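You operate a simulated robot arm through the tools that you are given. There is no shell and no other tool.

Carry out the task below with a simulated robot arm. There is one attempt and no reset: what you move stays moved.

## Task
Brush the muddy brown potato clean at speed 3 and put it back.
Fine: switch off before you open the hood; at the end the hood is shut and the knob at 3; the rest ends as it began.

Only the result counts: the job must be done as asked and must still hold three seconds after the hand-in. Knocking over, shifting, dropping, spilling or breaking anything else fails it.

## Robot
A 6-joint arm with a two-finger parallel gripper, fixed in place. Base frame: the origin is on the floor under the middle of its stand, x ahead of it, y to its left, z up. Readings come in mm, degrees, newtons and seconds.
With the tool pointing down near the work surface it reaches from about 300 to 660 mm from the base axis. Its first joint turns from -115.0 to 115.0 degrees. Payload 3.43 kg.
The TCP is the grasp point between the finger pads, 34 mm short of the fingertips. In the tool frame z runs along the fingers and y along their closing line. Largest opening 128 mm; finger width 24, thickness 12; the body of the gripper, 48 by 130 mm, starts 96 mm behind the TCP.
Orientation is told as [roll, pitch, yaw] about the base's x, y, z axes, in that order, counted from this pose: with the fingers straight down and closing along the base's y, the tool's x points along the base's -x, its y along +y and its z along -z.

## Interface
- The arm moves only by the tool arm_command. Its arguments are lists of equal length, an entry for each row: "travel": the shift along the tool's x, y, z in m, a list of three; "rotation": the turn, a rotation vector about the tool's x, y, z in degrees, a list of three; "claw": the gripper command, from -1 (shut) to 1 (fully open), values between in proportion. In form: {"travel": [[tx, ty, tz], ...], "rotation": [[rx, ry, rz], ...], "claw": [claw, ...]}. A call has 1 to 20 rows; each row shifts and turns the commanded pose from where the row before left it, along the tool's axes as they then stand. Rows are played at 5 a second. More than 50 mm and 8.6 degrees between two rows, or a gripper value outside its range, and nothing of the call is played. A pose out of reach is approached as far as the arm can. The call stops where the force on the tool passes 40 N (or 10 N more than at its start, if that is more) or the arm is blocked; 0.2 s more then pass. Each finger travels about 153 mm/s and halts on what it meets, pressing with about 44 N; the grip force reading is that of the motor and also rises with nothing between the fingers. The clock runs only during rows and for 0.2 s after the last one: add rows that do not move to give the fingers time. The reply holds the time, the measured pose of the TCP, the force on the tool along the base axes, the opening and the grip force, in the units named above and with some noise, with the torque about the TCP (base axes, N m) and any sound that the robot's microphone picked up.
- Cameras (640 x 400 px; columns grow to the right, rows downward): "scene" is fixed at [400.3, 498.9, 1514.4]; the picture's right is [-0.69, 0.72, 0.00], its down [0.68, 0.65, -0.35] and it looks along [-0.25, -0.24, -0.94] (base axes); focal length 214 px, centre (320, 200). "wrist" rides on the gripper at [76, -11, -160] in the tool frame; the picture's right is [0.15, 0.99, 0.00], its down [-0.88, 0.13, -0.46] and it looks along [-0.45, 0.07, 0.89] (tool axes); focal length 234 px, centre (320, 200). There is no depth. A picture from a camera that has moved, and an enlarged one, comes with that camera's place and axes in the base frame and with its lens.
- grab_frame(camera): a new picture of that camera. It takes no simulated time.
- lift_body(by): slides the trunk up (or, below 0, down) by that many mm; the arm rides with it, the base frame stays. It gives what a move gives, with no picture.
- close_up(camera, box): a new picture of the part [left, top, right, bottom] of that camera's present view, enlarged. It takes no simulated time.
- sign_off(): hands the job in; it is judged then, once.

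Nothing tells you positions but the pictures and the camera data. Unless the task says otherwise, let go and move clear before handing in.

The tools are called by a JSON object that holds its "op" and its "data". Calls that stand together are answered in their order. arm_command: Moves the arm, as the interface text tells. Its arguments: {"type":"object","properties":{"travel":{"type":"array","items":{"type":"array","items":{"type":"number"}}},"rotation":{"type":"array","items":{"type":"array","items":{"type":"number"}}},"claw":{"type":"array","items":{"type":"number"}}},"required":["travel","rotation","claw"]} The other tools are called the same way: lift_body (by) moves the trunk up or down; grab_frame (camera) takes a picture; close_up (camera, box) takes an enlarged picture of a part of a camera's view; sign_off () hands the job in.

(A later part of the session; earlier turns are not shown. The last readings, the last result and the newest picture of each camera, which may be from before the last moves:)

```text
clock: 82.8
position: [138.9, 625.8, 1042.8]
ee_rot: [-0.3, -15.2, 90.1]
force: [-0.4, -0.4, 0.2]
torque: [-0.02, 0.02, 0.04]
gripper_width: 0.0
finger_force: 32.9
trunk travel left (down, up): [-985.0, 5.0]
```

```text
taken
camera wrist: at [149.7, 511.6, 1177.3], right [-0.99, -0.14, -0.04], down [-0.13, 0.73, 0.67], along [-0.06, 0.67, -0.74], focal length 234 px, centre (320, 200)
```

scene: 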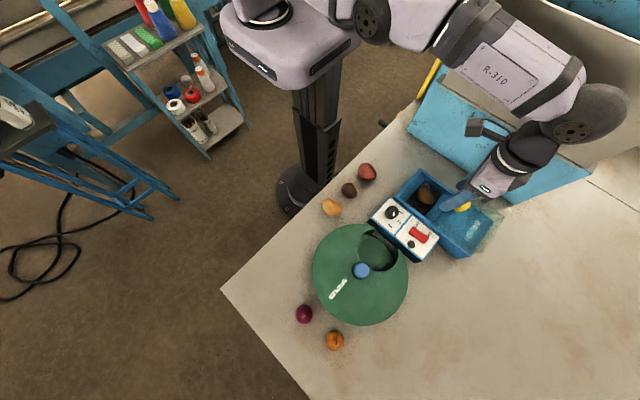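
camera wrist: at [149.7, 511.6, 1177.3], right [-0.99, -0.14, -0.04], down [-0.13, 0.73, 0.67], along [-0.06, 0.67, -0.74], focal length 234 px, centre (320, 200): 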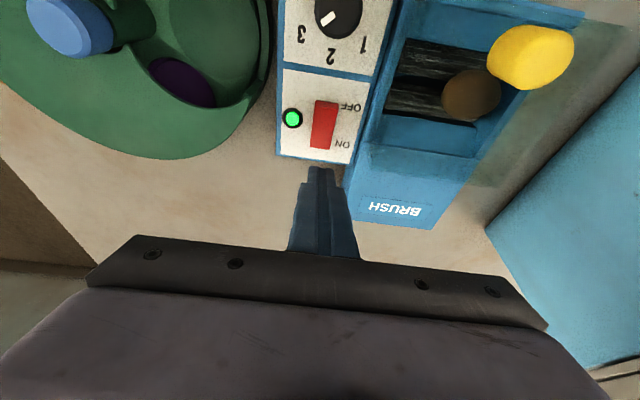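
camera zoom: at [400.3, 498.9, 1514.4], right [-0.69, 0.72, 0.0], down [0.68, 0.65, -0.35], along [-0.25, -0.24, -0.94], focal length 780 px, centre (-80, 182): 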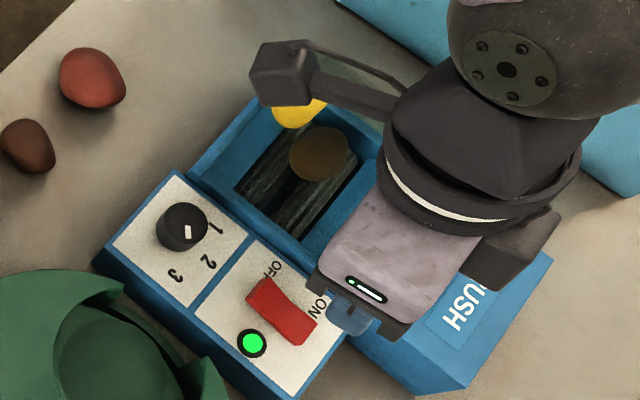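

The rollers are turning the potato. I'll wait while it is brushed and check its colour.

{"op": "arm_command", "data": {"travel": [[0, 0, 0], [0, 0, 0], [0, 0, 0], [0, 0, 0], [0, 0, 0], [0, 0, 0], [0, 0, 0], [0, 0, 0], [0, 0, 0], [0, 0, 0]], "rotation": [[0, 0, 0], [0, 0, 0], [0, 0, 0], [0, 0, 0], [0, 0, 0], [0, 0, 0], [0, 0, 0], [0, 0, 0], [0, 0, 0], [0, 0, 0]], "claw": [-1, -1, -1, -1, -1, -1, -1, -1, -1, -1]}}

{"op": "close_up", "data": {"camera": "scene", "box": [400, 165, 450, 215]}}

{"op": "close_up", "data": {"camera": "wrist", "box": [270, 0, 590, 180]}}

```text
clock: 85.0
position: [138.5, 625.9, 1043.5]
ee_rot: [-0.1, -15.4, 90.1]
force: [-0.2, -0.2, -0.3]
torque: [-0.01, 0.03, -0.03]
gripper_width: 0.0
finger_force: 32.7
trunk travel left (down, up): [-985.0, 5.0]
```

```text
8.00 times, centred on (425, 190) of scene
camera zoom: at [400.3, 498.9, 1514.4], right [-0.69, 0.72, 0.0], down [0.68, 0.65, -0.35], along [-0.25, -0.24, -0.94], focal length 1716 px, centre (-520, 280)
```

zoom: 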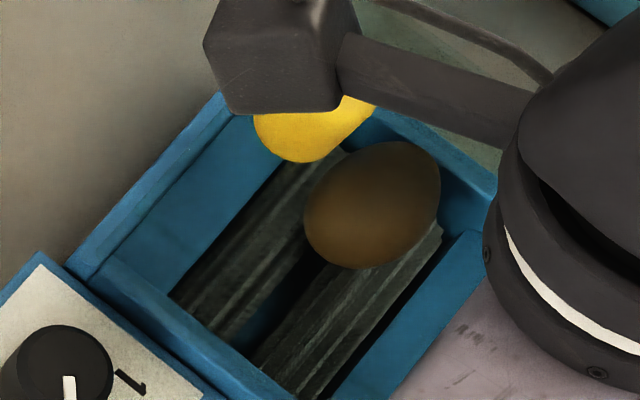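

```text
2.00 times, centred on (430, 90) of wrist
camera zoom: at [149.7, 511.4, 1177.5], right [-0.99, -0.14, -0.04], down [-0.13, 0.73, 0.67], along [-0.06, 0.67, -0.74], focal length 468 px, centre (100, 420)
```

zoom: 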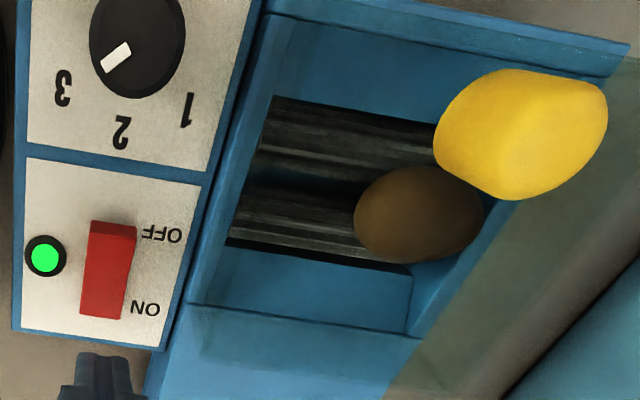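

{"op": "arm_command", "data": {"travel": [[0, 0, 0], [0, 0, 0], [0, 0, 0], [0, 0, 0], [0, 0, 0], [0, 0, 0], [0, 0, 0], [0, 0, 0], [0, 0, 0], [0, 0, 0], [0, 0, 0], [0, 0, 0], [0, 0, 0], [0, 0, 0], [0, 0, 0], [0, 0, 0], [0, 0, 0], [0, 0, 0], [0, 0, 0], [0, 0, 0]], "rotation": [[0, 0, 0], [0, 0, 0], [0, 0, 0], [0, 0, 0], [0, 0, 0], [0, 0, 0], [0, 0, 0], [0, 0, 0], [0, 0, 0], [0, 0, 0], [0, 0, 0], [0, 0, 0], [0, 0, 0], [0, 0, 0], [0, 0, 0], [0, 0, 0], [0, 0, 0], [0, 0, 0], [0, 0, 0], [0, 0, 0]], "claw": [-1, -1, -1, -1, -1, -1, -1, -1, -1, -1, -1, -1, -1, -1, -1, -1, -1, -1, -1, -1]}}

{"op": "close_up", "data": {"camera": "scene", "box": [400, 165, 450, 215]}}

{"op": "close_up", "data": {"camera": "wrist", "box": [270, 0, 590, 180]}}

```text
clock: 89.2
position: [139.0, 626.9, 1042.2]
ee_rot: [-0.2, -15.3, 90.1]
force: [-0.8, 0.1, -0.3]
torque: [-0.02, -0.01, 0.0]
gripper_width: 0.0
finger_force: 33.5
trunk travel left (down, up): [-985.0, 5.0]
```

```text
8.00 times, centred on (425, 190) of scene
camera zoom: at [400.3, 498.9, 1514.4], right [-0.69, 0.72, 0.0], down [0.68, 0.65, -0.35], along [-0.25, -0.24, -0.94], focal length 1716 px, centre (-520, 280)
```

zoom: 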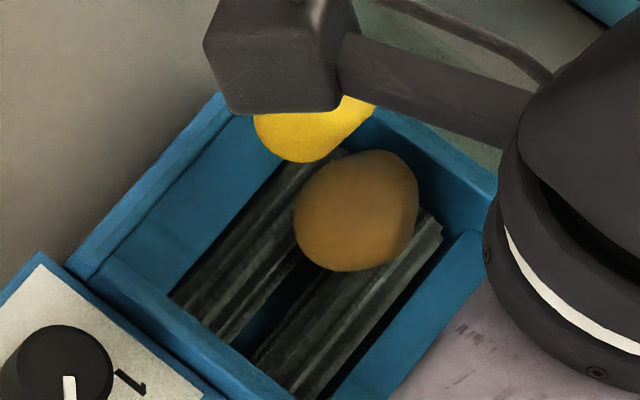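

```text
2.00 times, centred on (430, 90) of wrist
camera zoom: at [149.7, 511.4, 1177.5], right [-0.99, -0.14, -0.04], down [-0.13, 0.73, 0.67], along [-0.06, 0.67, -0.74], focal length 468 px, centre (100, 420)
```

zoom: 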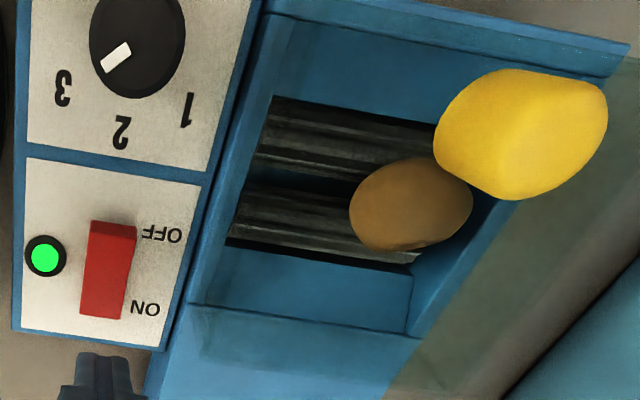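

The potato is visibly getting lighter as mud comes off. I'll keep waiting and compare.

{"op": "arm_command", "data": {"travel": [[0, 0, 0], [0, 0, 0], [0, 0, 0], [0, 0, 0], [0, 0, 0], [0, 0, 0], [0, 0, 0], [0, 0, 0], [0, 0, 0], [0, 0, 0], [0, 0, 0], [0, 0, 0], [0, 0, 0], [0, 0, 0], [0, 0, 0], [0, 0, 0], [0, 0, 0], [0, 0, 0], [0, 0, 0], [0, 0, 0]], "rotation": [[0, 0, 0], [0, 0, 0], [0, 0, 0], [0, 0, 0], [0, 0, 0], [0, 0, 0], [0, 0, 0], [0, 0, 0], [0, 0, 0], [0, 0, 0], [0, 0, 0], [0, 0, 0], [0, 0, 0], [0, 0, 0], [0, 0, 0], [0, 0, 0], [0, 0, 0], [0, 0, 0], [0, 0, 0], [0, 0, 0]], "claw": [-1, -1, -1, -1, -1, -1, -1, -1, -1, -1, -1, -1, -1, -1, -1, -1, -1, -1, -1, -1]}}

{"op": "close_up", "data": {"camera": "scene", "box": [400, 165, 450, 215]}}

{"op": "close_up", "data": {"camera": "wrist", "box": [270, 0, 590, 180]}}

```text
clock: 93.4
position: [138.3, 626.9, 1043.5]
ee_rot: [-0.2, -15.2, 90.0]
force: [0.6, 0.5, -0.4]
torque: [0.02, -0.02, -0.07]
gripper_width: 0.1
finger_force: 32.8
trunk travel left (down, up): [-985.0, 5.0]
```

```text
8.00 times, centred on (425, 190) of scene
camera zoom: at [400.3, 498.9, 1514.4], right [-0.69, 0.72, 0.0], down [0.68, 0.65, -0.35], along [-0.25, -0.24, -0.94], focal length 1716 px, centre (-520, 280)
```

zoom: 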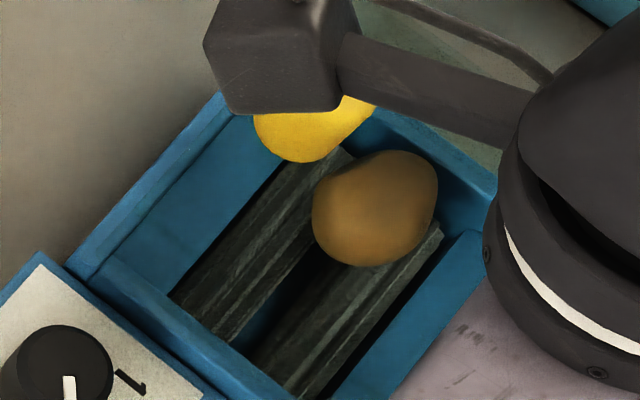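

```text
2.00 times, centred on (430, 90) of wrist
camera zoom: at [149.7, 511.4, 1177.5], right [-0.99, -0.14, -0.04], down [-0.13, 0.73, 0.67], along [-0.06, 0.67, -0.74], focal length 468 px, centre (100, 420)
```

zoom: 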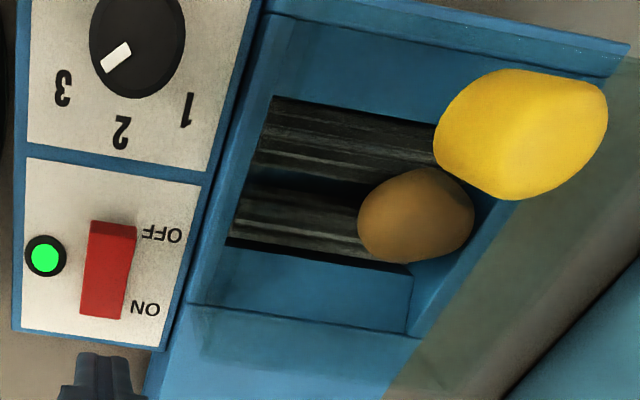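

{"op": "arm_command", "data": {"travel": [[0, 0, 0], [0, 0, 0], [0, 0, 0], [0, 0, 0], [0, 0, 0], [0, 0, 0], [0, 0, 0], [0, 0, 0], [0, 0, 0], [0, 0, 0], [0, 0, 0], [0, 0, 0], [0, 0, 0], [0, 0, 0], [0, 0, 0], [0, 0, 0], [0, 0, 0], [0, 0, 0], [0, 0, 0], [0, 0, 0]], "rotation": [[0, 0, 0], [0, 0, 0], [0, 0, 0], [0, 0, 0], [0, 0, 0], [0, 0, 0], [0, 0, 0], [0, 0, 0], [0, 0, 0], [0, 0, 0], [0, 0, 0], [0, 0, 0], [0, 0, 0], [0, 0, 0], [0, 0, 0], [0, 0, 0], [0, 0, 0], [0, 0, 0], [0, 0, 0], [0, 0, 0]], "claw": [-1, -1, -1, -1, -1, -1, -1, -1, -1, -1, -1, -1, -1, -1, -1, -1, -1, -1, -1, -1]}}

{"op": "close_up", "data": {"camera": "scene", "box": [400, 165, 450, 215]}}

{"op": "close_up", "data": {"camera": "wrist", "box": [270, 0, 590, 180]}}

```text
clock: 97.6
position: [139.3, 626.9, 1043.3]
ee_rot: [-0.1, -15.3, 90.2]
force: [-0.1, -0.7, 0.0]
torque: [-0.01, 0.0, 0.01]
gripper_width: 0.0
finger_force: 32.9
trunk travel left (down, up): [-985.0, 5.0]
```

```text
8.00 times, centred on (425, 190) of scene
camera zoom: at [400.3, 498.9, 1514.4], right [-0.69, 0.72, 0.0], down [0.68, 0.65, -0.35], along [-0.25, -0.24, -0.94], focal length 1716 px, centre (-520, 280)
```

zoom: 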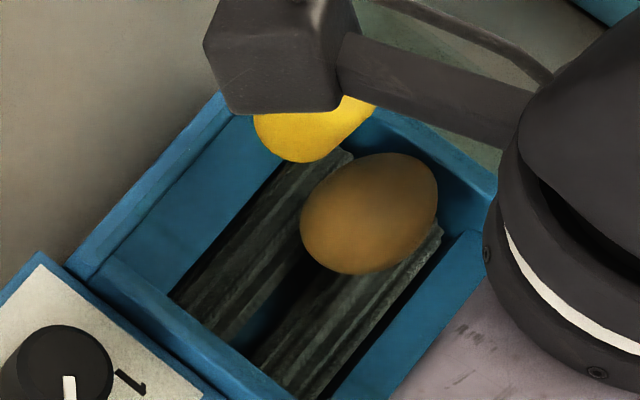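

```text
2.00 times, centred on (430, 90) of wrist
camera zoom: at [149.7, 511.4, 1177.5], right [-0.99, -0.14, -0.04], down [-0.13, 0.73, 0.67], along [-0.06, 0.67, -0.74], focal length 468 px, centre (100, 420)
```

zoom: 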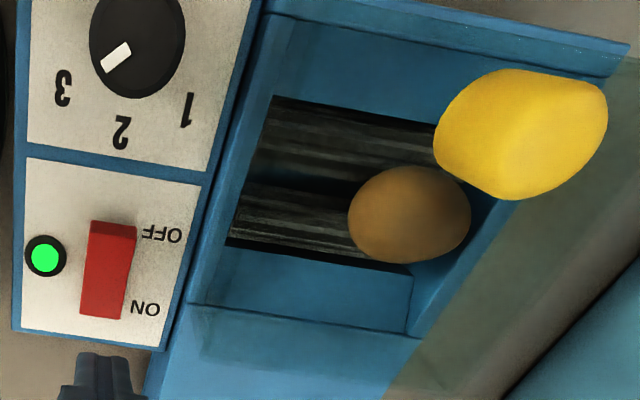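

The colour has been steady for the last two checks, so the potato looks clean. Now I'll switch off: move over the raised OFF end and press it.

{"op": "arm_command", "data": {"travel": [[0.0152, 0, -0.0042], [0.0152, 0, -0.0041], [0.005, 0, 0.0184], [0.005, 0, 0.0183], [0, 0, 0]], "rotation": [[0, 0, 0], [0, 0, 0], [0, 0, 0], [0, 0, 0], [0, 0, 0]], "claw": [-1, -1, -1, -1, -1]}}

{"op": "close_up", "data": {"camera": "wrist", "box": [250, 110, 390, 210]}}

{"op": "close_up", "data": {"camera": "scene", "box": [390, 200, 450, 260]}}

```text
clock: 98.8
position: [139.2, 597.3, 1005.2]
ee_rot: [-0.2, -15.3, 90.1]
force: [-0.4, 0.0, -0.5]
torque: [-0.01, 0.02, -0.02]
gripper_width: 0.0
finger_force: 32.6
trunk travel left (down, up): [-985.0, 5.0]
```

```text
4.00 times, centred on (320, 160) of wrist
camera zoom: at [149.7, 480.6, 1138.7], right [-0.99, -0.14, -0.04], down [-0.13, 0.73, 0.67], along [-0.06, 0.67, -0.74], focal length 937 px, centre (320, 360)
```

zoom: 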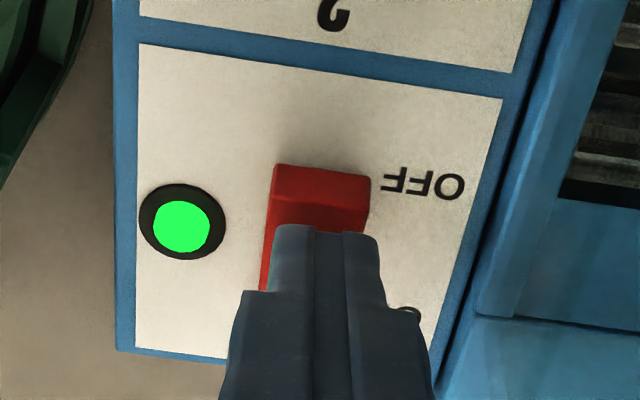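

```text
6.67 times, centred on (420, 230) of scene
camera zoom: at [400.3, 498.9, 1514.4], right [-0.69, 0.72, 0.0], down [0.68, 0.65, -0.35], along [-0.25, -0.24, -0.94], focal length 1430 px, centre (-347, 0)
```

zoom: 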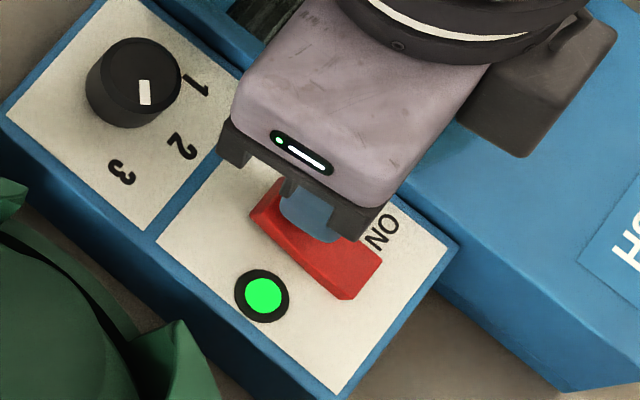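

{"op": "arm_command", "data": {"travel": [[0.0029, 0, -0.0008], [0.0008, 0, 0.0029], [0.0008, 0, 0.0029], [0.0005, 0, 0.0019], [0.0005, 0, 0.0019], [0, 0, 0]], "rotation": [[0, 0, 0], [0, 0, 0], [0, 0, 0], [0, 0, 0], [0, 0, 0], [0, 0, 0]], "claw": [-1, -1, -1, -1, -1, -1]}}

{"op": "close_up", "data": {"camera": "wrist", "box": [250, 110, 390, 210]}}

```text
clock: 100.2
position: [139.6, 593.1, 994.9]
ee_rot: [-0.2, -15.3, 90.1]
force: [-0.7, 0.2, 0.8]
torque: [-0.02, 0.01, 0.03]
gripper_width: 0.0
finger_force: 33.1
trunk travel left (down, up): [-985.0, 5.0]
```

```text
4.00 times, centred on (320, 160) of wrist
camera zoom: at [150.6, 477.5, 1129.1], right [-0.99, -0.14, -0.04], down [-0.13, 0.73, 0.67], along [-0.06, 0.67, -0.74], focal length 937 px, centre (320, 360)
```

zoom: 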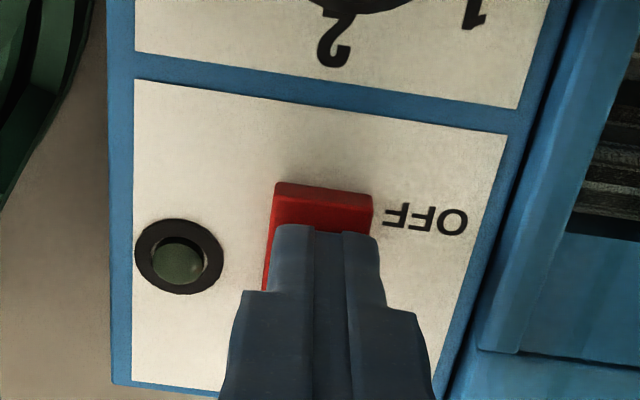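

The lamp is out: switched off. I'll rise and check the potato in the chamber.

{"op": "arm_command", "data": {"travel": [[-0.0013, 0, -0.0048], [-0.0039, 0, -0.0145], [-0.0079, 0, -0.0289], [-0.0079, 0, -0.0289], [0, 0, 0]], "rotation": [[0, 0, 0], [0, 0, 0], [0, 0, 0], [0, 0, 0], [0, 0, 0]], "claw": [-1, -1, -1, -1, -1]}}

{"op": "grab_frame", "data": {"camera": "wrist"}}

{"op": "close_up", "data": {"camera": "scene", "box": [370, 150, 490, 260]}}

```text
clock: 101.4
position: [140.3, 592.8, 1075.8]
ee_rot: [-0.2, -15.2, 90.0]
force: [0.4, 0.6, 0.6]
torque: [-0.01, -0.03, 0.01]
gripper_width: 0.0
finger_force: 32.6
trunk travel left (down, up): [-985.0, 5.0]
```

```text
taken
camera wrist: at [150.5, 477.9, 1209.4], right [-0.99, -0.14, -0.04], down [-0.13, 0.73, 0.67], along [-0.06, 0.67, -0.74], focal length 234 px, centre (320, 200)
```

wrist: 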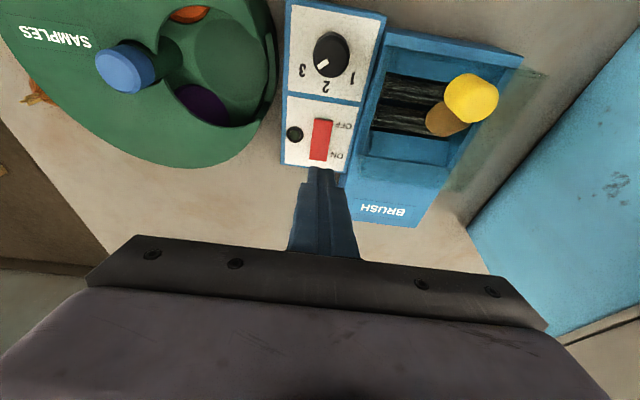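

```text
3.64 times, centred on (430, 205) of scene
camera zoom: at [400.3, 498.9, 1514.4], right [-0.69, 0.72, 0.0], down [0.68, 0.65, -0.35], along [-0.25, -0.24, -0.94], focal length 780 px, centre (-80, 182)
```

zoom: 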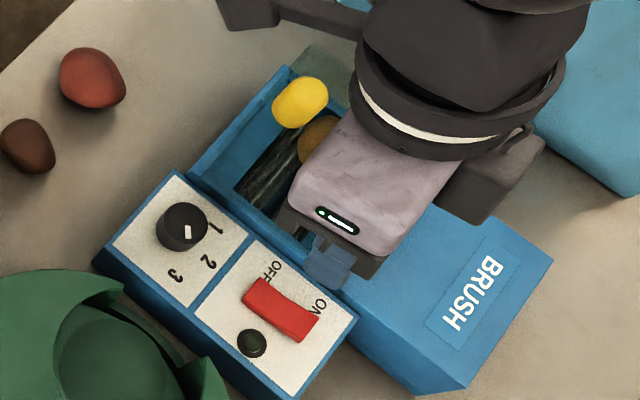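

Everything is off and the potato is inside. Now I'll go back to the handle at TCP (35, 515.5), grip it and open the hood.

{"op": "arm_command", "data": {"travel": [[0.0184, 0.0263, -0.0061], [0.0184, 0.0263, -0.0061], [0.0184, 0.0263, -0.0061], [0.0184, 0.0262, -0.0061], [0, 0, 0], [0, 0, 0]], "rotation": [[0, 0, 0], [0, 0, 0], [0, 0, 0], [0, 0, 0], [0, 0, 0], [0, 0, 0]], "claw": [-0.5, 0, 0, 0, 0, 0]}}

{"op": "close_up", "data": {"camera": "wrist", "box": [240, 100, 400, 220]}}

{"op": "close_up", "data": {"camera": "scene", "box": [380, 140, 480, 230]}}

```text
clock: 102.8
position: [33.7, 515.1, 1080.6]
ee_rot: [-0.2, -15.3, 90.1]
force: [0.2, -0.7, 0.5]
torque: [-0.01, -0.01, -0.03]
gripper_width: 63.7
finger_force: 0.0
trunk travel left (down, up): [-985.0, 5.0]
```

```text
3.33 times, centred on (320, 160) of wrist
camera zoom: at [44.5, 399.9, 1214.6], right [-0.99, -0.14, -0.04], down [-0.13, 0.73, 0.67], along [-0.06, 0.67, -0.74], focal length 781 px, centre (320, 333)
```

zoom: 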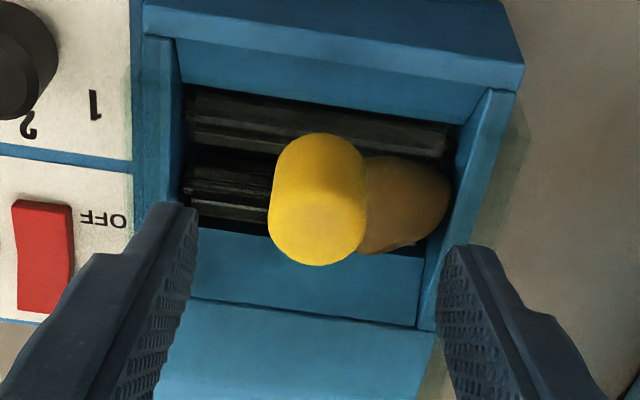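

```text
4.44 times, centred on (430, 185) of scene
camera zoom: at [400.3, 498.9, 1514.4], right [-0.69, 0.72, 0.0], down [0.68, 0.65, -0.35], along [-0.25, -0.24, -0.94], focal length 953 px, centre (-169, 267)
```

zoom: 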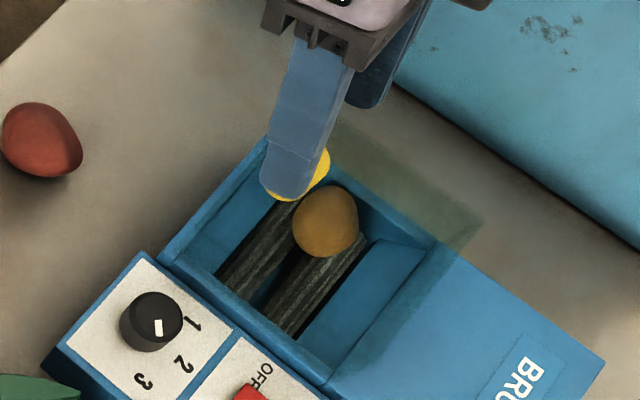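

{"op": "arm_command", "data": {"travel": [[0.0039, -0.0008, 0.0143], [0.0039, 0, 0.0143], [0, 0, 0], [0, 0, 0], [0, 0, 0], [0, 0, 0], [0, 0, 0]], "rotation": [[0, 0, 0], [0, 0, 0], [0, 0, 0], [0, 0, 0], [0, 0, 0], [0, 0, 0], [0, 0, 0]], "claw": [0, 0, 0, -0.3, -0.5, -1, -1]}}

{"op": "close_up", "data": {"camera": "wrist", "box": [240, 100, 400, 220]}}

```text
clock: 104.4
position: [36.2, 516.4, 1050.5]
ee_rot: [-0.2, -15.2, 90.0]
force: [-0.5, 0.7, -2.1]
torque: [0.13, 0.46, 0.03]
gripper_width: 27.0
finger_force: 44.9
trunk travel left (down, up): [-985.0, 5.0]
```

```text
3.33 times, centred on (320, 160) of wrist
camera zoom: at [46.1, 400.2, 1184.8], right [-0.99, -0.14, -0.04], down [-0.13, 0.73, 0.67], along [-0.06, 0.67, -0.74], focal length 781 px, centre (320, 333)
```

zoom: 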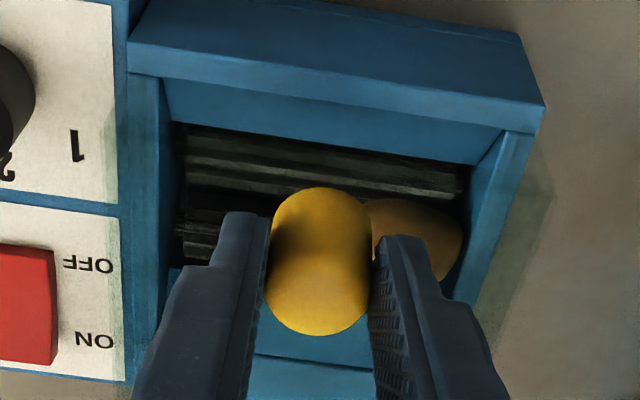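

Gripped. I'll slide the hood open toward +y.

{"op": "arm_command", "data": {"travel": [[-0.0039, 0, 0.0011], [-0.0077, 0, 0.0021], [-0.0077, 0, 0.0021], [-0.0077, 0, 0.0021], [-0.0077, 0, 0.0021], [-0.0077, 0, 0.0021], [-0.0077, 0, 0.0021], [-0.0077, 0, 0.0021], [-0.0077, 0, 0.0021], [-0.0077, 0, 0.0021], [-0.0077, 0, 0.0021], [-0.0077, 0, 0.0021], [-0.0077, 0, 0.0021], [-0.0058, 0, 0.0016], [0, 0, 0]], "rotation": [[0, 0, 0], [0, 0, 0], [0, 0, 0], [0, 0, 0], [0, 0, 0], [0, 0, 0], [0, 0, 0], [0, 0, 0], [0, 0, 0], [0, 0, 0], [0, 0, 0], [0, 0, 0], [0, 0, 0], [0, 0, 0], [0, 0, 0]], "claw": [-1, -1, -1, -1, -1, -1, -1, -1, -1, -1, -1, -1, -1, -1, -1]}}

{"op": "grab_frame", "data": {"camera": "wrist"}}

{"op": "close_up", "data": {"camera": "scene", "box": [370, 150, 510, 270]}}

```text
clock: 107.6
position: [35.1, 621.8, 1050.4]
ee_rot: [-0.2, -15.4, 90.1]
force: [1.4, 0.2, 11.4]
torque: [-1.17, 0.45, 0.06]
gripper_width: 27.0
finger_force: 45.1
trunk travel left (down, up): [-985.0, 5.0]
```

```text
taken
camera wrist: at [46.2, 505.7, 1184.5], right [-0.99, -0.14, -0.04], down [-0.13, 0.73, 0.67], along [-0.07, 0.67, -0.74], focal length 234 px, centre (320, 200)
```

wrist: 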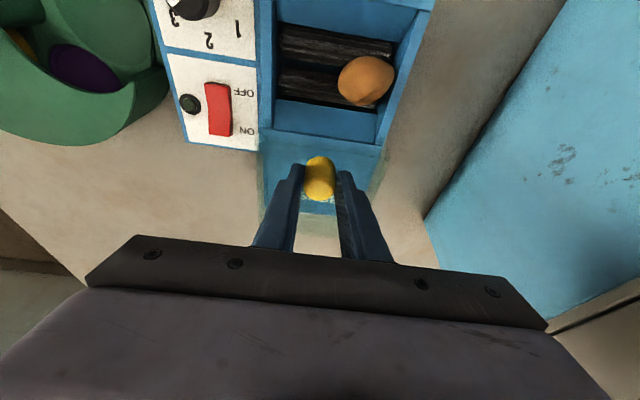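

```text
3.33 times, centred on (440, 210) of scene
camera zoom: at [400.3, 498.9, 1514.4], right [-0.69, 0.72, 0.0], down [0.68, 0.65, -0.35], along [-0.25, -0.24, -0.94], focal length 715 px, centre (-80, 167)
```

zoom: 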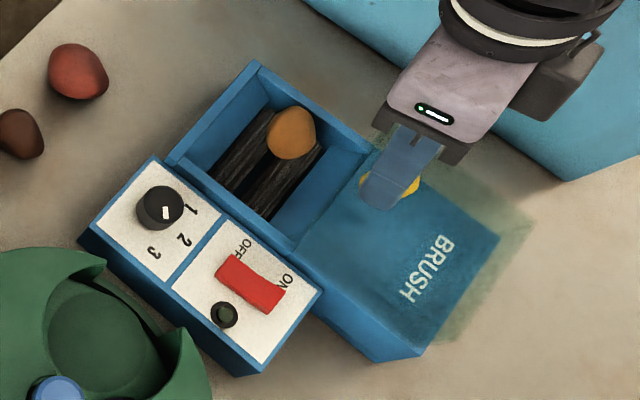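

The hood is open and the potato now looks clean. I'll release the handle and rise to look straight down at the potato.

{"op": "arm_command", "data": {"travel": [[0, 0, 0], [0, 0, 0], [0, 0, 0], [-0.004, 0, -0.0145], [-0.0079, 0, -0.029], [0.02, 0, -0.03], [0.04, 0, 0], [0.04, 0, 0], [0, 0, 0]], "rotation": [[0, 0, 0], [0, 0, 0], [0, 0, 0], [0, 0, 0], [0, 0, 0], [0, 5, 0], [0, 5, 0], [0, 5, 0], [0, 0, 0]], "claw": [-0.4, 0, 0, 0, 0, 0, 0.5, 1, 1]}}

{"op": "grab_frame", "data": {"camera": "wrist"}}

{"op": "close_up", "data": {"camera": "wrist", "box": [250, 70, 410, 200]}}

{"op": "close_up", "data": {"camera": "scene", "box": [390, 150, 470, 230]}}

```text
clock: 109.6
position: [33.2, 512.3, 1107.8]
ee_rot: [-0.3, -0.3, 90.0]
force: [0.3, -0.3, -0.5]
torque: [0.02, -0.01, 0.02]
gripper_width: 127.9
finger_force: 0.0
trunk travel left (down, up): [-985.0, 5.0]
```

```text
taken
camera wrist: at [44.3, 436.8, 1268.6], right [-0.99, -0.15, 0.0], down [-0.13, 0.88, 0.46], along [-0.06, 0.45, -0.89], focal length 234 px, centre (320, 200)
```

wrist: 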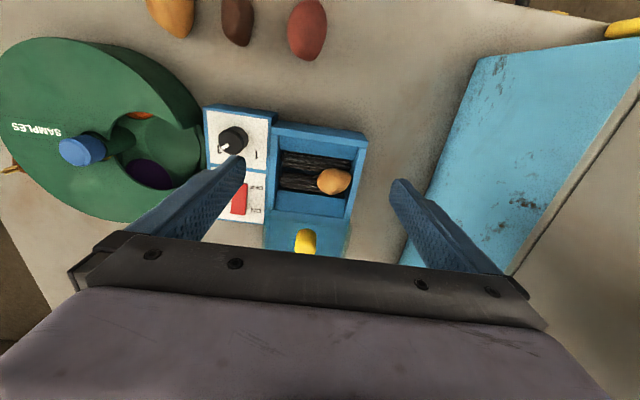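

```text
3.08 times, centred on (330, 135) of wrist
camera zoom: at [44.3, 436.8, 1268.6], right [-0.99, -0.15, 0.0], down [-0.13, 0.88, 0.46], along [-0.06, 0.45, -0.89], focal length 720 px, centre (289, 400)
```

zoom: 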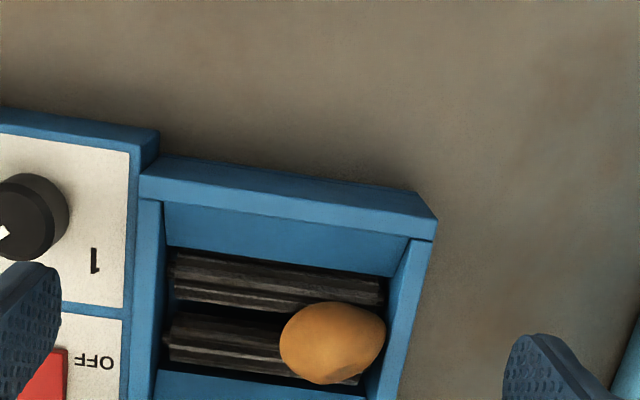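

```text
5.00 times, centred on (430, 190) of scene
camera zoom: at [400.3, 498.9, 1514.4], right [-0.69, 0.72, 0.0], down [0.68, 0.65, -0.35], along [-0.25, -0.24, -0.94], focal length 1072 px, centre (-230, 250)
```

zoom: 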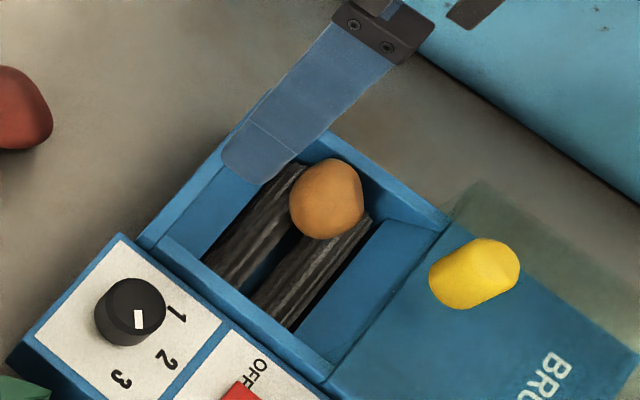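

{"op": "close_up", "data": {"camera": "wrist", "box": [305, 155, 365, 205]}}

{"op": "close_up", "data": {"camera": "scene", "box": [415, 175, 450, 205]}}

```text
8.00 times, centred on (335, 180) of wrist
camera zoom: at [44.3, 436.8, 1268.6], right [-0.99, -0.15, 0.0], down [-0.13, 0.88, 0.46], along [-0.06, 0.45, -0.89], focal length 1873 px, centre (200, 360)
```

zoom: 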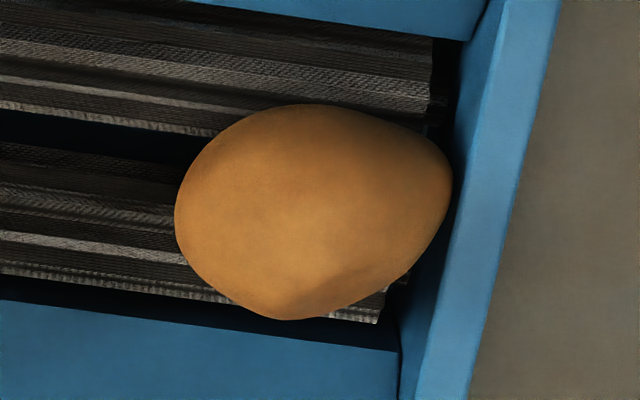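

```text
13.33 times, centred on (432, 190) of scene
camera zoom: at [400.3, 498.9, 1514.4], right [-0.69, 0.72, 0.0], down [0.68, 0.65, -0.35], along [-0.25, -0.24, -0.94], focal length 2860 px, centre (-1180, 333)
```

zoom: 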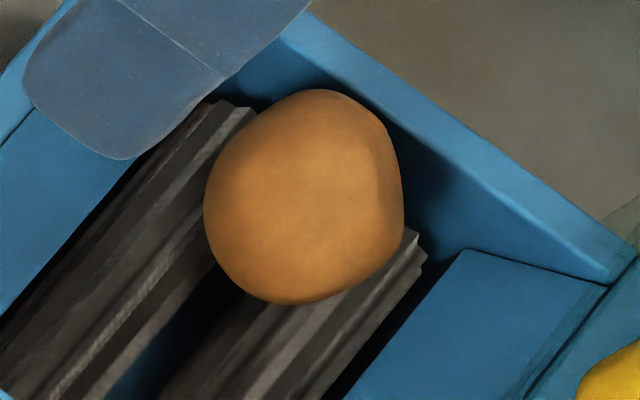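

The potato lies along x with its narrow end against the −x wall, widest part near (9, 561.5). I'll turn the gripper to yaw ≈184 so the fingers close along y across its width, and move over it.

{"op": "arm_command", "data": {"travel": [[0, 0, 0], [0, 0, 0], [0, 0, 0], [0, 0, 0], [0, 0, 0], [0, 0, 0], [0, 0, 0], [0, 0, 0], [0, 0, 0], [0, 0, 0], [0, 0, 0], [-0.0104, -0.0254, 0], [-0.0104, -0.0254, 0], [0, 0, 0.03], [0, 0, 0]], "rotation": [[0, 0, -8.545], [0, 0, -8.545], [0, 0, -8.545], [0, 0, -8.545], [0, 0, -8.545], [0, 0, -8.545], [0, 0, -8.545], [0, 0, -8.545], [0, 0, -8.545], [0, 0, -8.545], [0, 0, -8.545], [0, 0, 0], [0, 0, 0], [0, 0, 0], [0, 0, 0]], "claw": [0, -0.25, -0.25, -0.25, -0.25, -0.25, -0.25, -0.25, -0.25, -0.25, -0.25, -0.25, -0.25, -0.25, -0.25]}}

{"op": "grab_frame", "data": {"camera": "wrist"}}

{"op": "close_up", "data": {"camera": "wrist", "box": [240, 100, 400, 220]}}

{"op": "close_up", "data": {"camera": "scene", "box": [390, 150, 470, 230]}}

```text
clock: 112.8
position: [10.1, 564.5, 1077.3]
ee_rot: [-0.4, 0.2, -176.0]
force: [-0.8, -0.7, 0.6]
torque: [0.0, 0.04, 0.0]
gripper_width: 48.1
finger_force: 0.0
trunk travel left (down, up): [-985.0, 5.0]
```

```text
taken
camera wrist: at [84.9, 579.5, 1237.2], right [0.21, -0.98, 0.0], down [-0.87, -0.19, 0.45], along [-0.44, -0.09, -0.89], focal length 234 px, centre (320, 200)
```

wrist: 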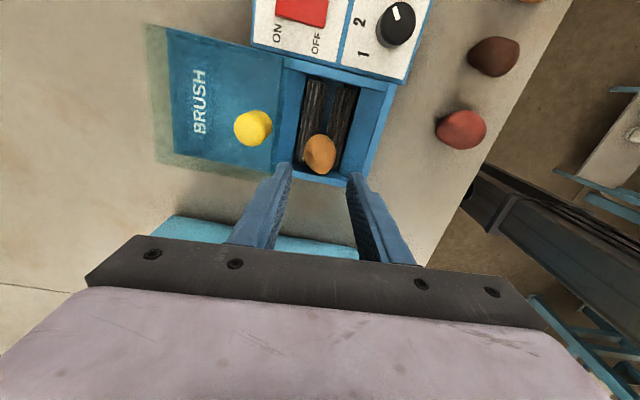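

```text
3.33 times, centred on (320, 160) of wrist
camera zoom: at [84.9, 579.5, 1237.2], right [0.21, -0.98, 0.0], down [-0.87, -0.19, 0.45], along [-0.44, -0.09, -0.89], focal length 781 px, centre (320, 333)
```

zoom: 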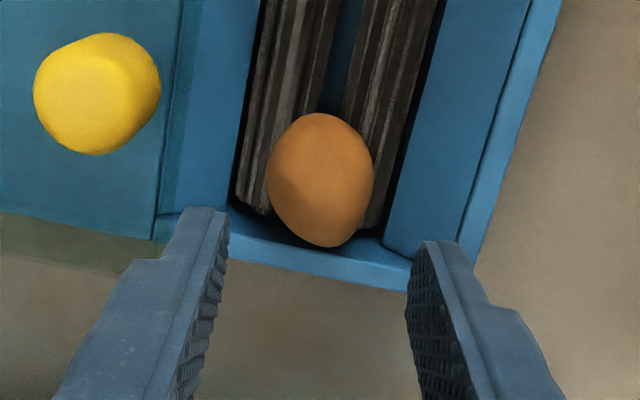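

```text
5.00 times, centred on (430, 190) of scene
camera zoom: at [400.3, 498.9, 1514.4], right [-0.69, 0.72, 0.0], down [0.68, 0.65, -0.35], along [-0.25, -0.24, -0.94], focal length 1072 px, centre (-230, 250)
```

zoom: 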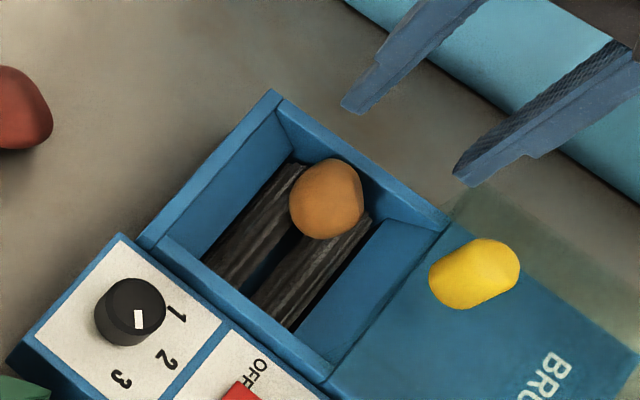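

{"op": "arm_command", "data": {"travel": [[-0.0021, 0.0019, 0], [0, 0, 0], [0, 0, 0], [0, 0, 0.025], [0, 0, 0.025], [0, 0, 0.015], [0, 0, 0]], "rotation": [[0, 0, 0], [0, 0, -5], [0, 0, -5], [0, 0, 0], [0, 0, 0], [0, 0, 0], [0, 0, 0]], "claw": [-0.25, -0.25, -0.25, -0.25, -0.25, -0.25, -0.25]}}

{"op": "grab_frame", "data": {"camera": "wrist"}}

{"op": "close_up", "data": {"camera": "wrist", "box": [240, 110, 400, 220]}}

{"op": "close_up", "data": {"camera": "scene", "box": [390, 150, 470, 230]}}

```text
clock: 114.4
position: [10.4, 561.4, 1012.6]
ee_rot: [-0.2, 0.2, -166.0]
force: [-0.5, -0.6, -0.1]
torque: [0.0, 0.0, -0.05]
gripper_width: 48.1
finger_force: 0.0
trunk travel left (down, up): [-985.0, 5.0]
```

```text
taken
camera wrist: at [80.6, 589.1, 1172.4], right [0.38, -0.92, 0.0], down [-0.82, -0.34, 0.45], along [-0.42, -0.17, -0.89], focal length 234 px, centre (320, 200)
```

wrist: 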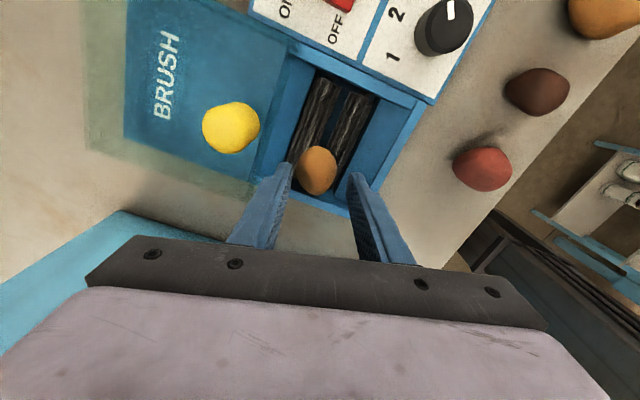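

```text
3.64 times, centred on (320, 165) of wrist
camera zoom: at [80.6, 589.1, 1172.4], right [0.38, -0.92, 0.0], down [-0.82, -0.34, 0.45], along [-0.42, -0.17, -0.89], focal length 852 px, centre (320, 327)
```

zoom: 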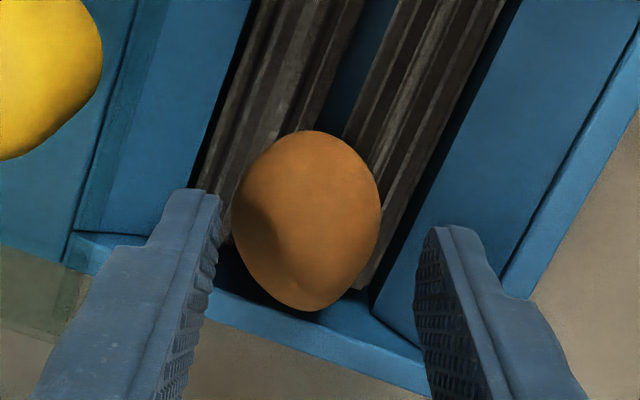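

```text
5.00 times, centred on (430, 190) of scene
camera zoom: at [400.3, 498.9, 1514.4], right [-0.69, 0.72, 0.0], down [0.68, 0.65, -0.35], along [-0.25, -0.24, -0.94], focal length 1072 px, centre (-230, 250)
```

zoom: 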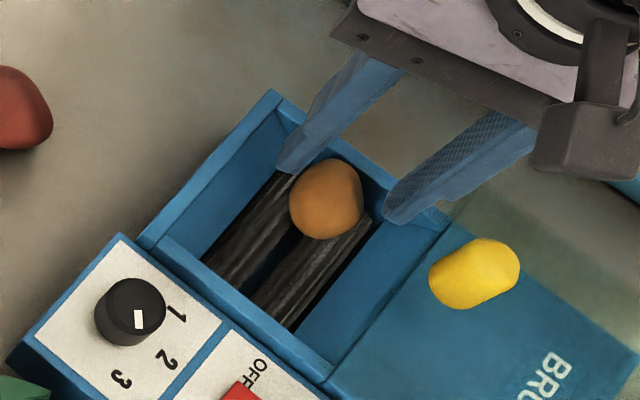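

The potato is about 3 mm toward tool −y. I'll correct that and descend slowly around it.

{"op": "arm_command", "data": {"travel": [[0.0003, -0.0032, 0], [0, 0, 0.008], [0, 0, 0.008], [0, 0, 0.006], [0, 0, 0]], "rotation": [[0, 0, 0], [0, 0, 0], [0, 0, 0], [0, 0, 0], [0, 0, 0]], "claw": [-0.25, -0.25, -0.25, -0.25, -0.25]}}

{"op": "close_up", "data": {"camera": "wrist", "box": [240, 110, 400, 220]}}

{"op": "close_up", "data": {"camera": "scene", "box": [390, 150, 470, 230]}}

```text
clock: 115.6
position: [9.8, 565.5, 990.2]
ee_rot: [-0.3, 0.2, -166.0]
force: [-0.3, 0.0, -0.3]
torque: [0.01, -0.03, -0.01]
gripper_width: 48.3
finger_force: 0.1
trunk travel left (down, up): [-985.0, 5.0]
```

```text
3.64 times, centred on (320, 165) of wrist
camera zoom: at [79.8, 593.2, 1151.3], right [0.38, -0.92, 0.0], down [-0.82, -0.34, 0.45], along [-0.42, -0.17, -0.89], focal length 852 px, centre (320, 327)
```

zoom: 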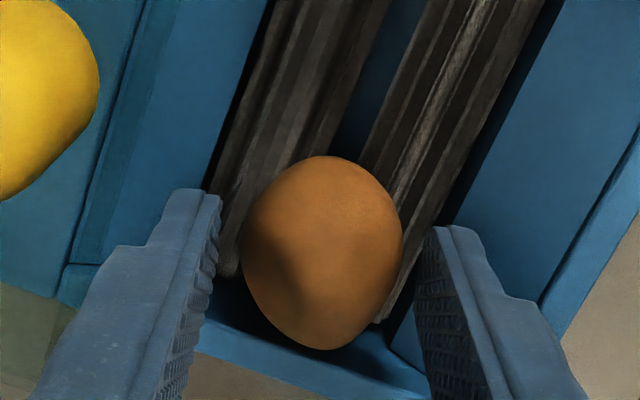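

```text
5.00 times, centred on (430, 190) of scene
camera zoom: at [400.3, 498.9, 1514.4], right [-0.69, 0.72, 0.0], down [0.68, 0.65, -0.35], along [-0.25, -0.24, -0.94], focal length 1072 px, centre (-230, 250)
```

zoom: 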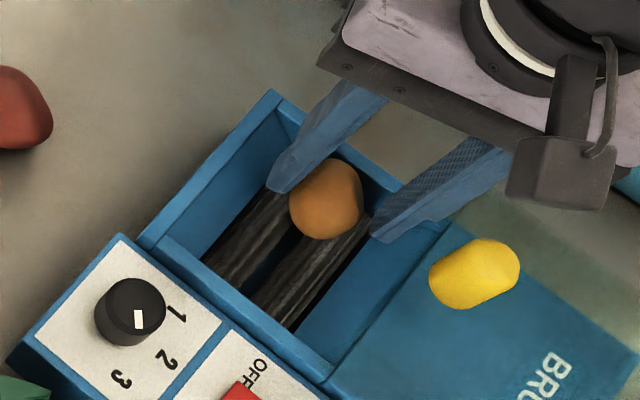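

{"op": "arm_command", "data": {"travel": [[0, 0, 0.003], [0, 0, 0.003], [0, 0, 0]], "rotation": [[0, 0, 0], [0, 0, 0], [0, 0, 0]], "claw": [-0.25, -0.25, -0.25]}}

{"op": "arm_command", "data": {"travel": [[0, 0, 0.002], [0, 0, 0]], "rotation": [[0, 0, 0], [0, 0, 0]], "claw": [-0.25, -0.25]}}

{"op": "close_up", "data": {"camera": "wrist", "box": [240, 110, 400, 220]}}

```text
clock: 116.4
position: [8.9, 564.9, 984.5]
ee_rot: [-0.3, 0.2, -166.0]
force: [-0.4, -0.1, -0.3]
torque: [-0.01, 0.0, -0.02]
gripper_width: 48.1
finger_force: 0.1
trunk travel left (down, up): [-985.0, 5.0]
```

```text
clock: 117.0
position: [8.8, 565.5, 983.2]
ee_rot: [-0.2, 0.2, -166.0]
force: [0.2, 0.0, 0.0]
torque: [-0.01, 0.0, 0.0]
gripper_width: 47.8
finger_force: 0.1
trunk travel left (down, up): [-985.0, 5.0]
```

```text
3.64 times, centred on (320, 165) of wrist
camera zoom: at [79.1, 593.6, 1143.3], right [0.38, -0.92, 0.0], down [-0.82, -0.34, 0.45], along [-0.42, -0.17, -0.89], focal length 852 px, centre (320, 327)
```

zoom: 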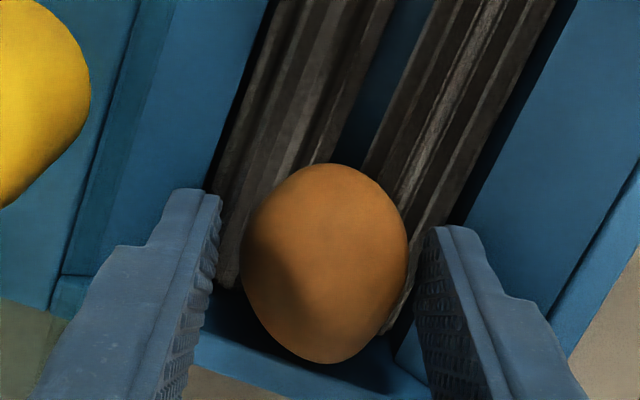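

{"op": "arm_command", "data": {"travel": [[-0.0008, 0.001, 0.0015], [0, 0, 0.0015], [0, 0, 0]], "rotation": [[0, 0, 0], [0, 0, 0], [0, 0, 0]], "claw": [-0.25, -0.25, -0.25]}}

{"op": "arm_command", "data": {"travel": [[0, 0, 0], [0, 0, 0], [0, 0, 0], [0, 0, 0], [0, 0, 0]], "rotation": [[0, 0, 0], [0, 0, 0], [0, 0, 0], [0, 0, 0], [0, 0, 0]], "claw": [-0.35, -0.5, -1, -1, -1]}}

{"op": "close_up", "data": {"camera": "wrist", "box": [240, 110, 400, 220]}}

```text
clock: 117.8
position: [7.1, 565.9, 979.8]
ee_rot: [-0.3, 0.2, -165.9]
force: [-0.2, 0.1, 0.1]
torque: [-0.03, 0.0, 0.01]
gripper_width: 48.2
finger_force: 0.0
trunk travel left (down, up): [-985.0, 5.0]
```

```text
clock: 119.0
position: [7.9, 564.7, 978.1]
ee_rot: [-0.1, 0.2, -166.0]
force: [-0.3, 0.2, 0.5]
torque: [-0.01, -0.03, 0.0]
gripper_width: 36.8
finger_force: 44.1
trunk travel left (down, up): [-985.0, 5.0]
```

```text
3.64 times, centred on (320, 165) of wrist
camera zoom: at [78.6, 592.8, 1140.0], right [0.38, -0.92, 0.0], down [-0.82, -0.34, 0.45], along [-0.42, -0.17, -0.89], focal length 852 px, centre (320, 327)
```

zoom: 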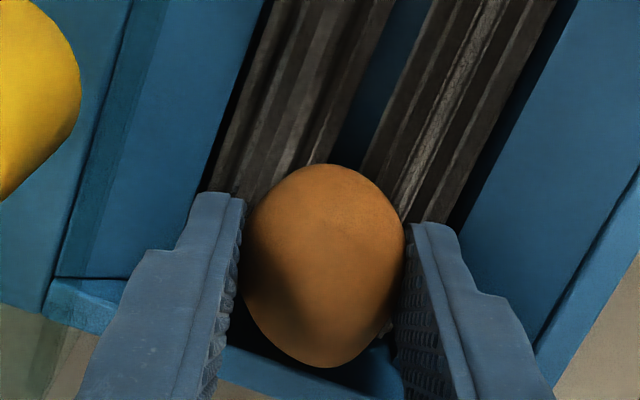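

Gripped at 36.8 mm. I'll lift very gently and check.

{"op": "arm_command", "data": {"travel": [[0, 0, -0.002], [0, 0, -0.003], [0, 0, -0.004], [0, 0, 0]], "rotation": [[0, 0, 0], [0, 0, 0], [0, 0, 0], [0, 0, 0]], "claw": [-1, -1, -1, -1]}}

{"op": "close_up", "data": {"camera": "wrist", "box": [240, 110, 400, 220]}}

```text
clock: 120.0
position: [8.4, 564.7, 988.5]
ee_rot: [-0.2, 0.2, -166.0]
force: [-0.1, 0.0, -1.5]
torque: [0.0, 0.0, 0.01]
gripper_width: 36.6
finger_force: 44.1
trunk travel left (down, up): [-985.0, 5.0]
```

```text
3.64 times, centred on (320, 165) of wrist
camera zoom: at [78.7, 593.2, 1148.9], right [0.38, -0.92, 0.0], down [-0.82, -0.34, 0.45], along [-0.42, -0.17, -0.89], focal length 852 px, centre (320, 327)
```

zoom: 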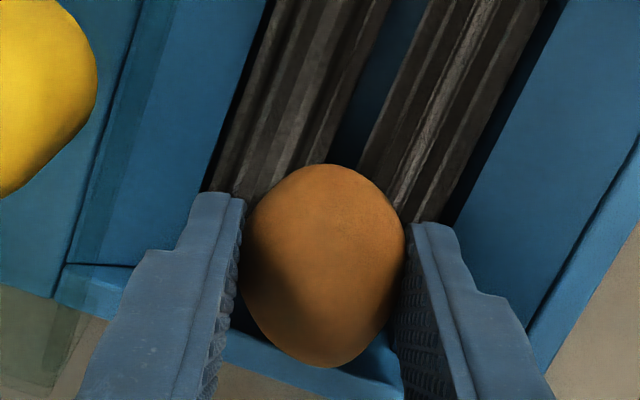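

{"op": "arm_command", "data": {"travel": [[0, 0, -0.005], [0, 0, -0.008], [0, 0, -0.012], [0, 0, -0.015], [0, 0, -0.018], [0, 0, -0.015], [0, 0, -0.01], [0, 0, 0]], "rotation": [[0, 0, 0], [0, 0, 0], [0, 0, 0], [0, 0, 0], [0, 0, 0], [0, 0, 0], [0, 0, 0], [0, 0, 0]], "claw": [-1, -1, -1, -1, -1, -1, -1, -1]}}

{"op": "arm_command", "data": {"travel": [[0, 0, 0], [0, 0, 0], [0, 0, 0], [0, 0, 0], [0, 0, 0], [0, 0, 0], [0, 0, 0], [0, 0, 0], [0, 0, 0], [0, 0, 0], [0, 0, 0], [0, 0, 0], [0, 0, 0], [0, 0, 0], [0, 0, 0], [0, 0, 0]], "rotation": [[0, 0, 3], [0, 0, 5], [0, 0, 6.5], [0, 0, 6.5], [0, 0, 6.5], [0, 0, 6.5], [0, 0, 6.5], [0, 0, 6.5], [0, 0, 6.5], [0, 0, 6.5], [0, 0, 6.5], [0, 0, 6.5], [0, 0, 6.5], [0, 0, 6.5], [0, 0, 5], [0, 0, 3]], "claw": [-1, -1, -1, -1, -1, -1, -1, -1, -1, -1, -1, -1, -1, -1, -1, -1]}}

{"op": "grab_frame", "data": {"camera": "wrist"}}

{"op": "close_up", "data": {"camera": "wrist", "box": [240, 110, 400, 220]}}

```text
clock: 121.8
position: [7.6, 564.8, 1070.7]
ee_rot: [-0.2, 0.2, -166.2]
force: [-0.9, -0.4, -0.4]
torque: [0.01, -0.01, 0.0]
gripper_width: 36.5
finger_force: 43.8
trunk travel left (down, up): [-985.0, 5.0]
```

```text
clock: 125.2
position: [8.3, 564.0, 1071.5]
ee_rot: [-0.2, -0.2, 99.8]
force: [0.2, -0.4, -0.5]
torque: [0.02, 0.01, -0.01]
gripper_width: 36.6
finger_force: 44.4
trunk travel left (down, up): [-985.0, 5.0]
```

```text
taken
camera wrist: at [31.5, 490.4, 1231.5], right [-0.95, -0.31, 0.0], down [-0.28, 0.84, 0.46], along [-0.14, 0.44, -0.89], focal length 234 px, centre (320, 200)
```

wrist: 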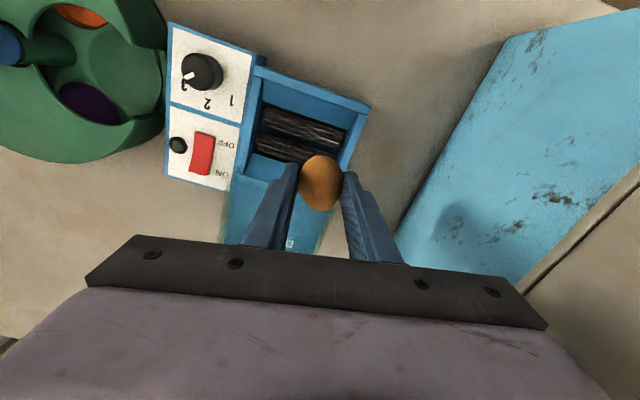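

```text
3.64 times, centred on (320, 165) of wrist
camera zoom: at [31.5, 490.4, 1231.5], right [-0.95, -0.31, 0.0], down [-0.28, 0.84, 0.46], along [-0.14, 0.44, -0.89], focal length 852 px, centre (320, 327)
```

zoom: 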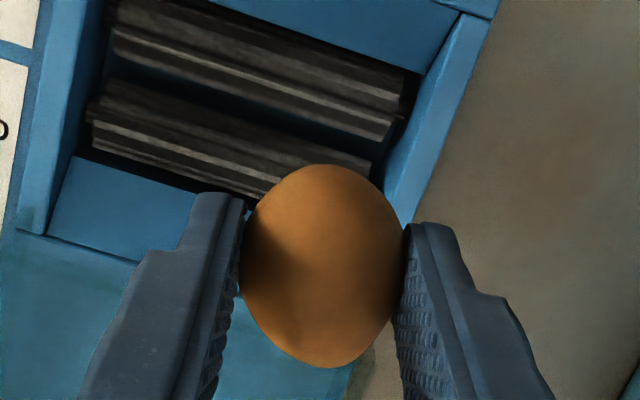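

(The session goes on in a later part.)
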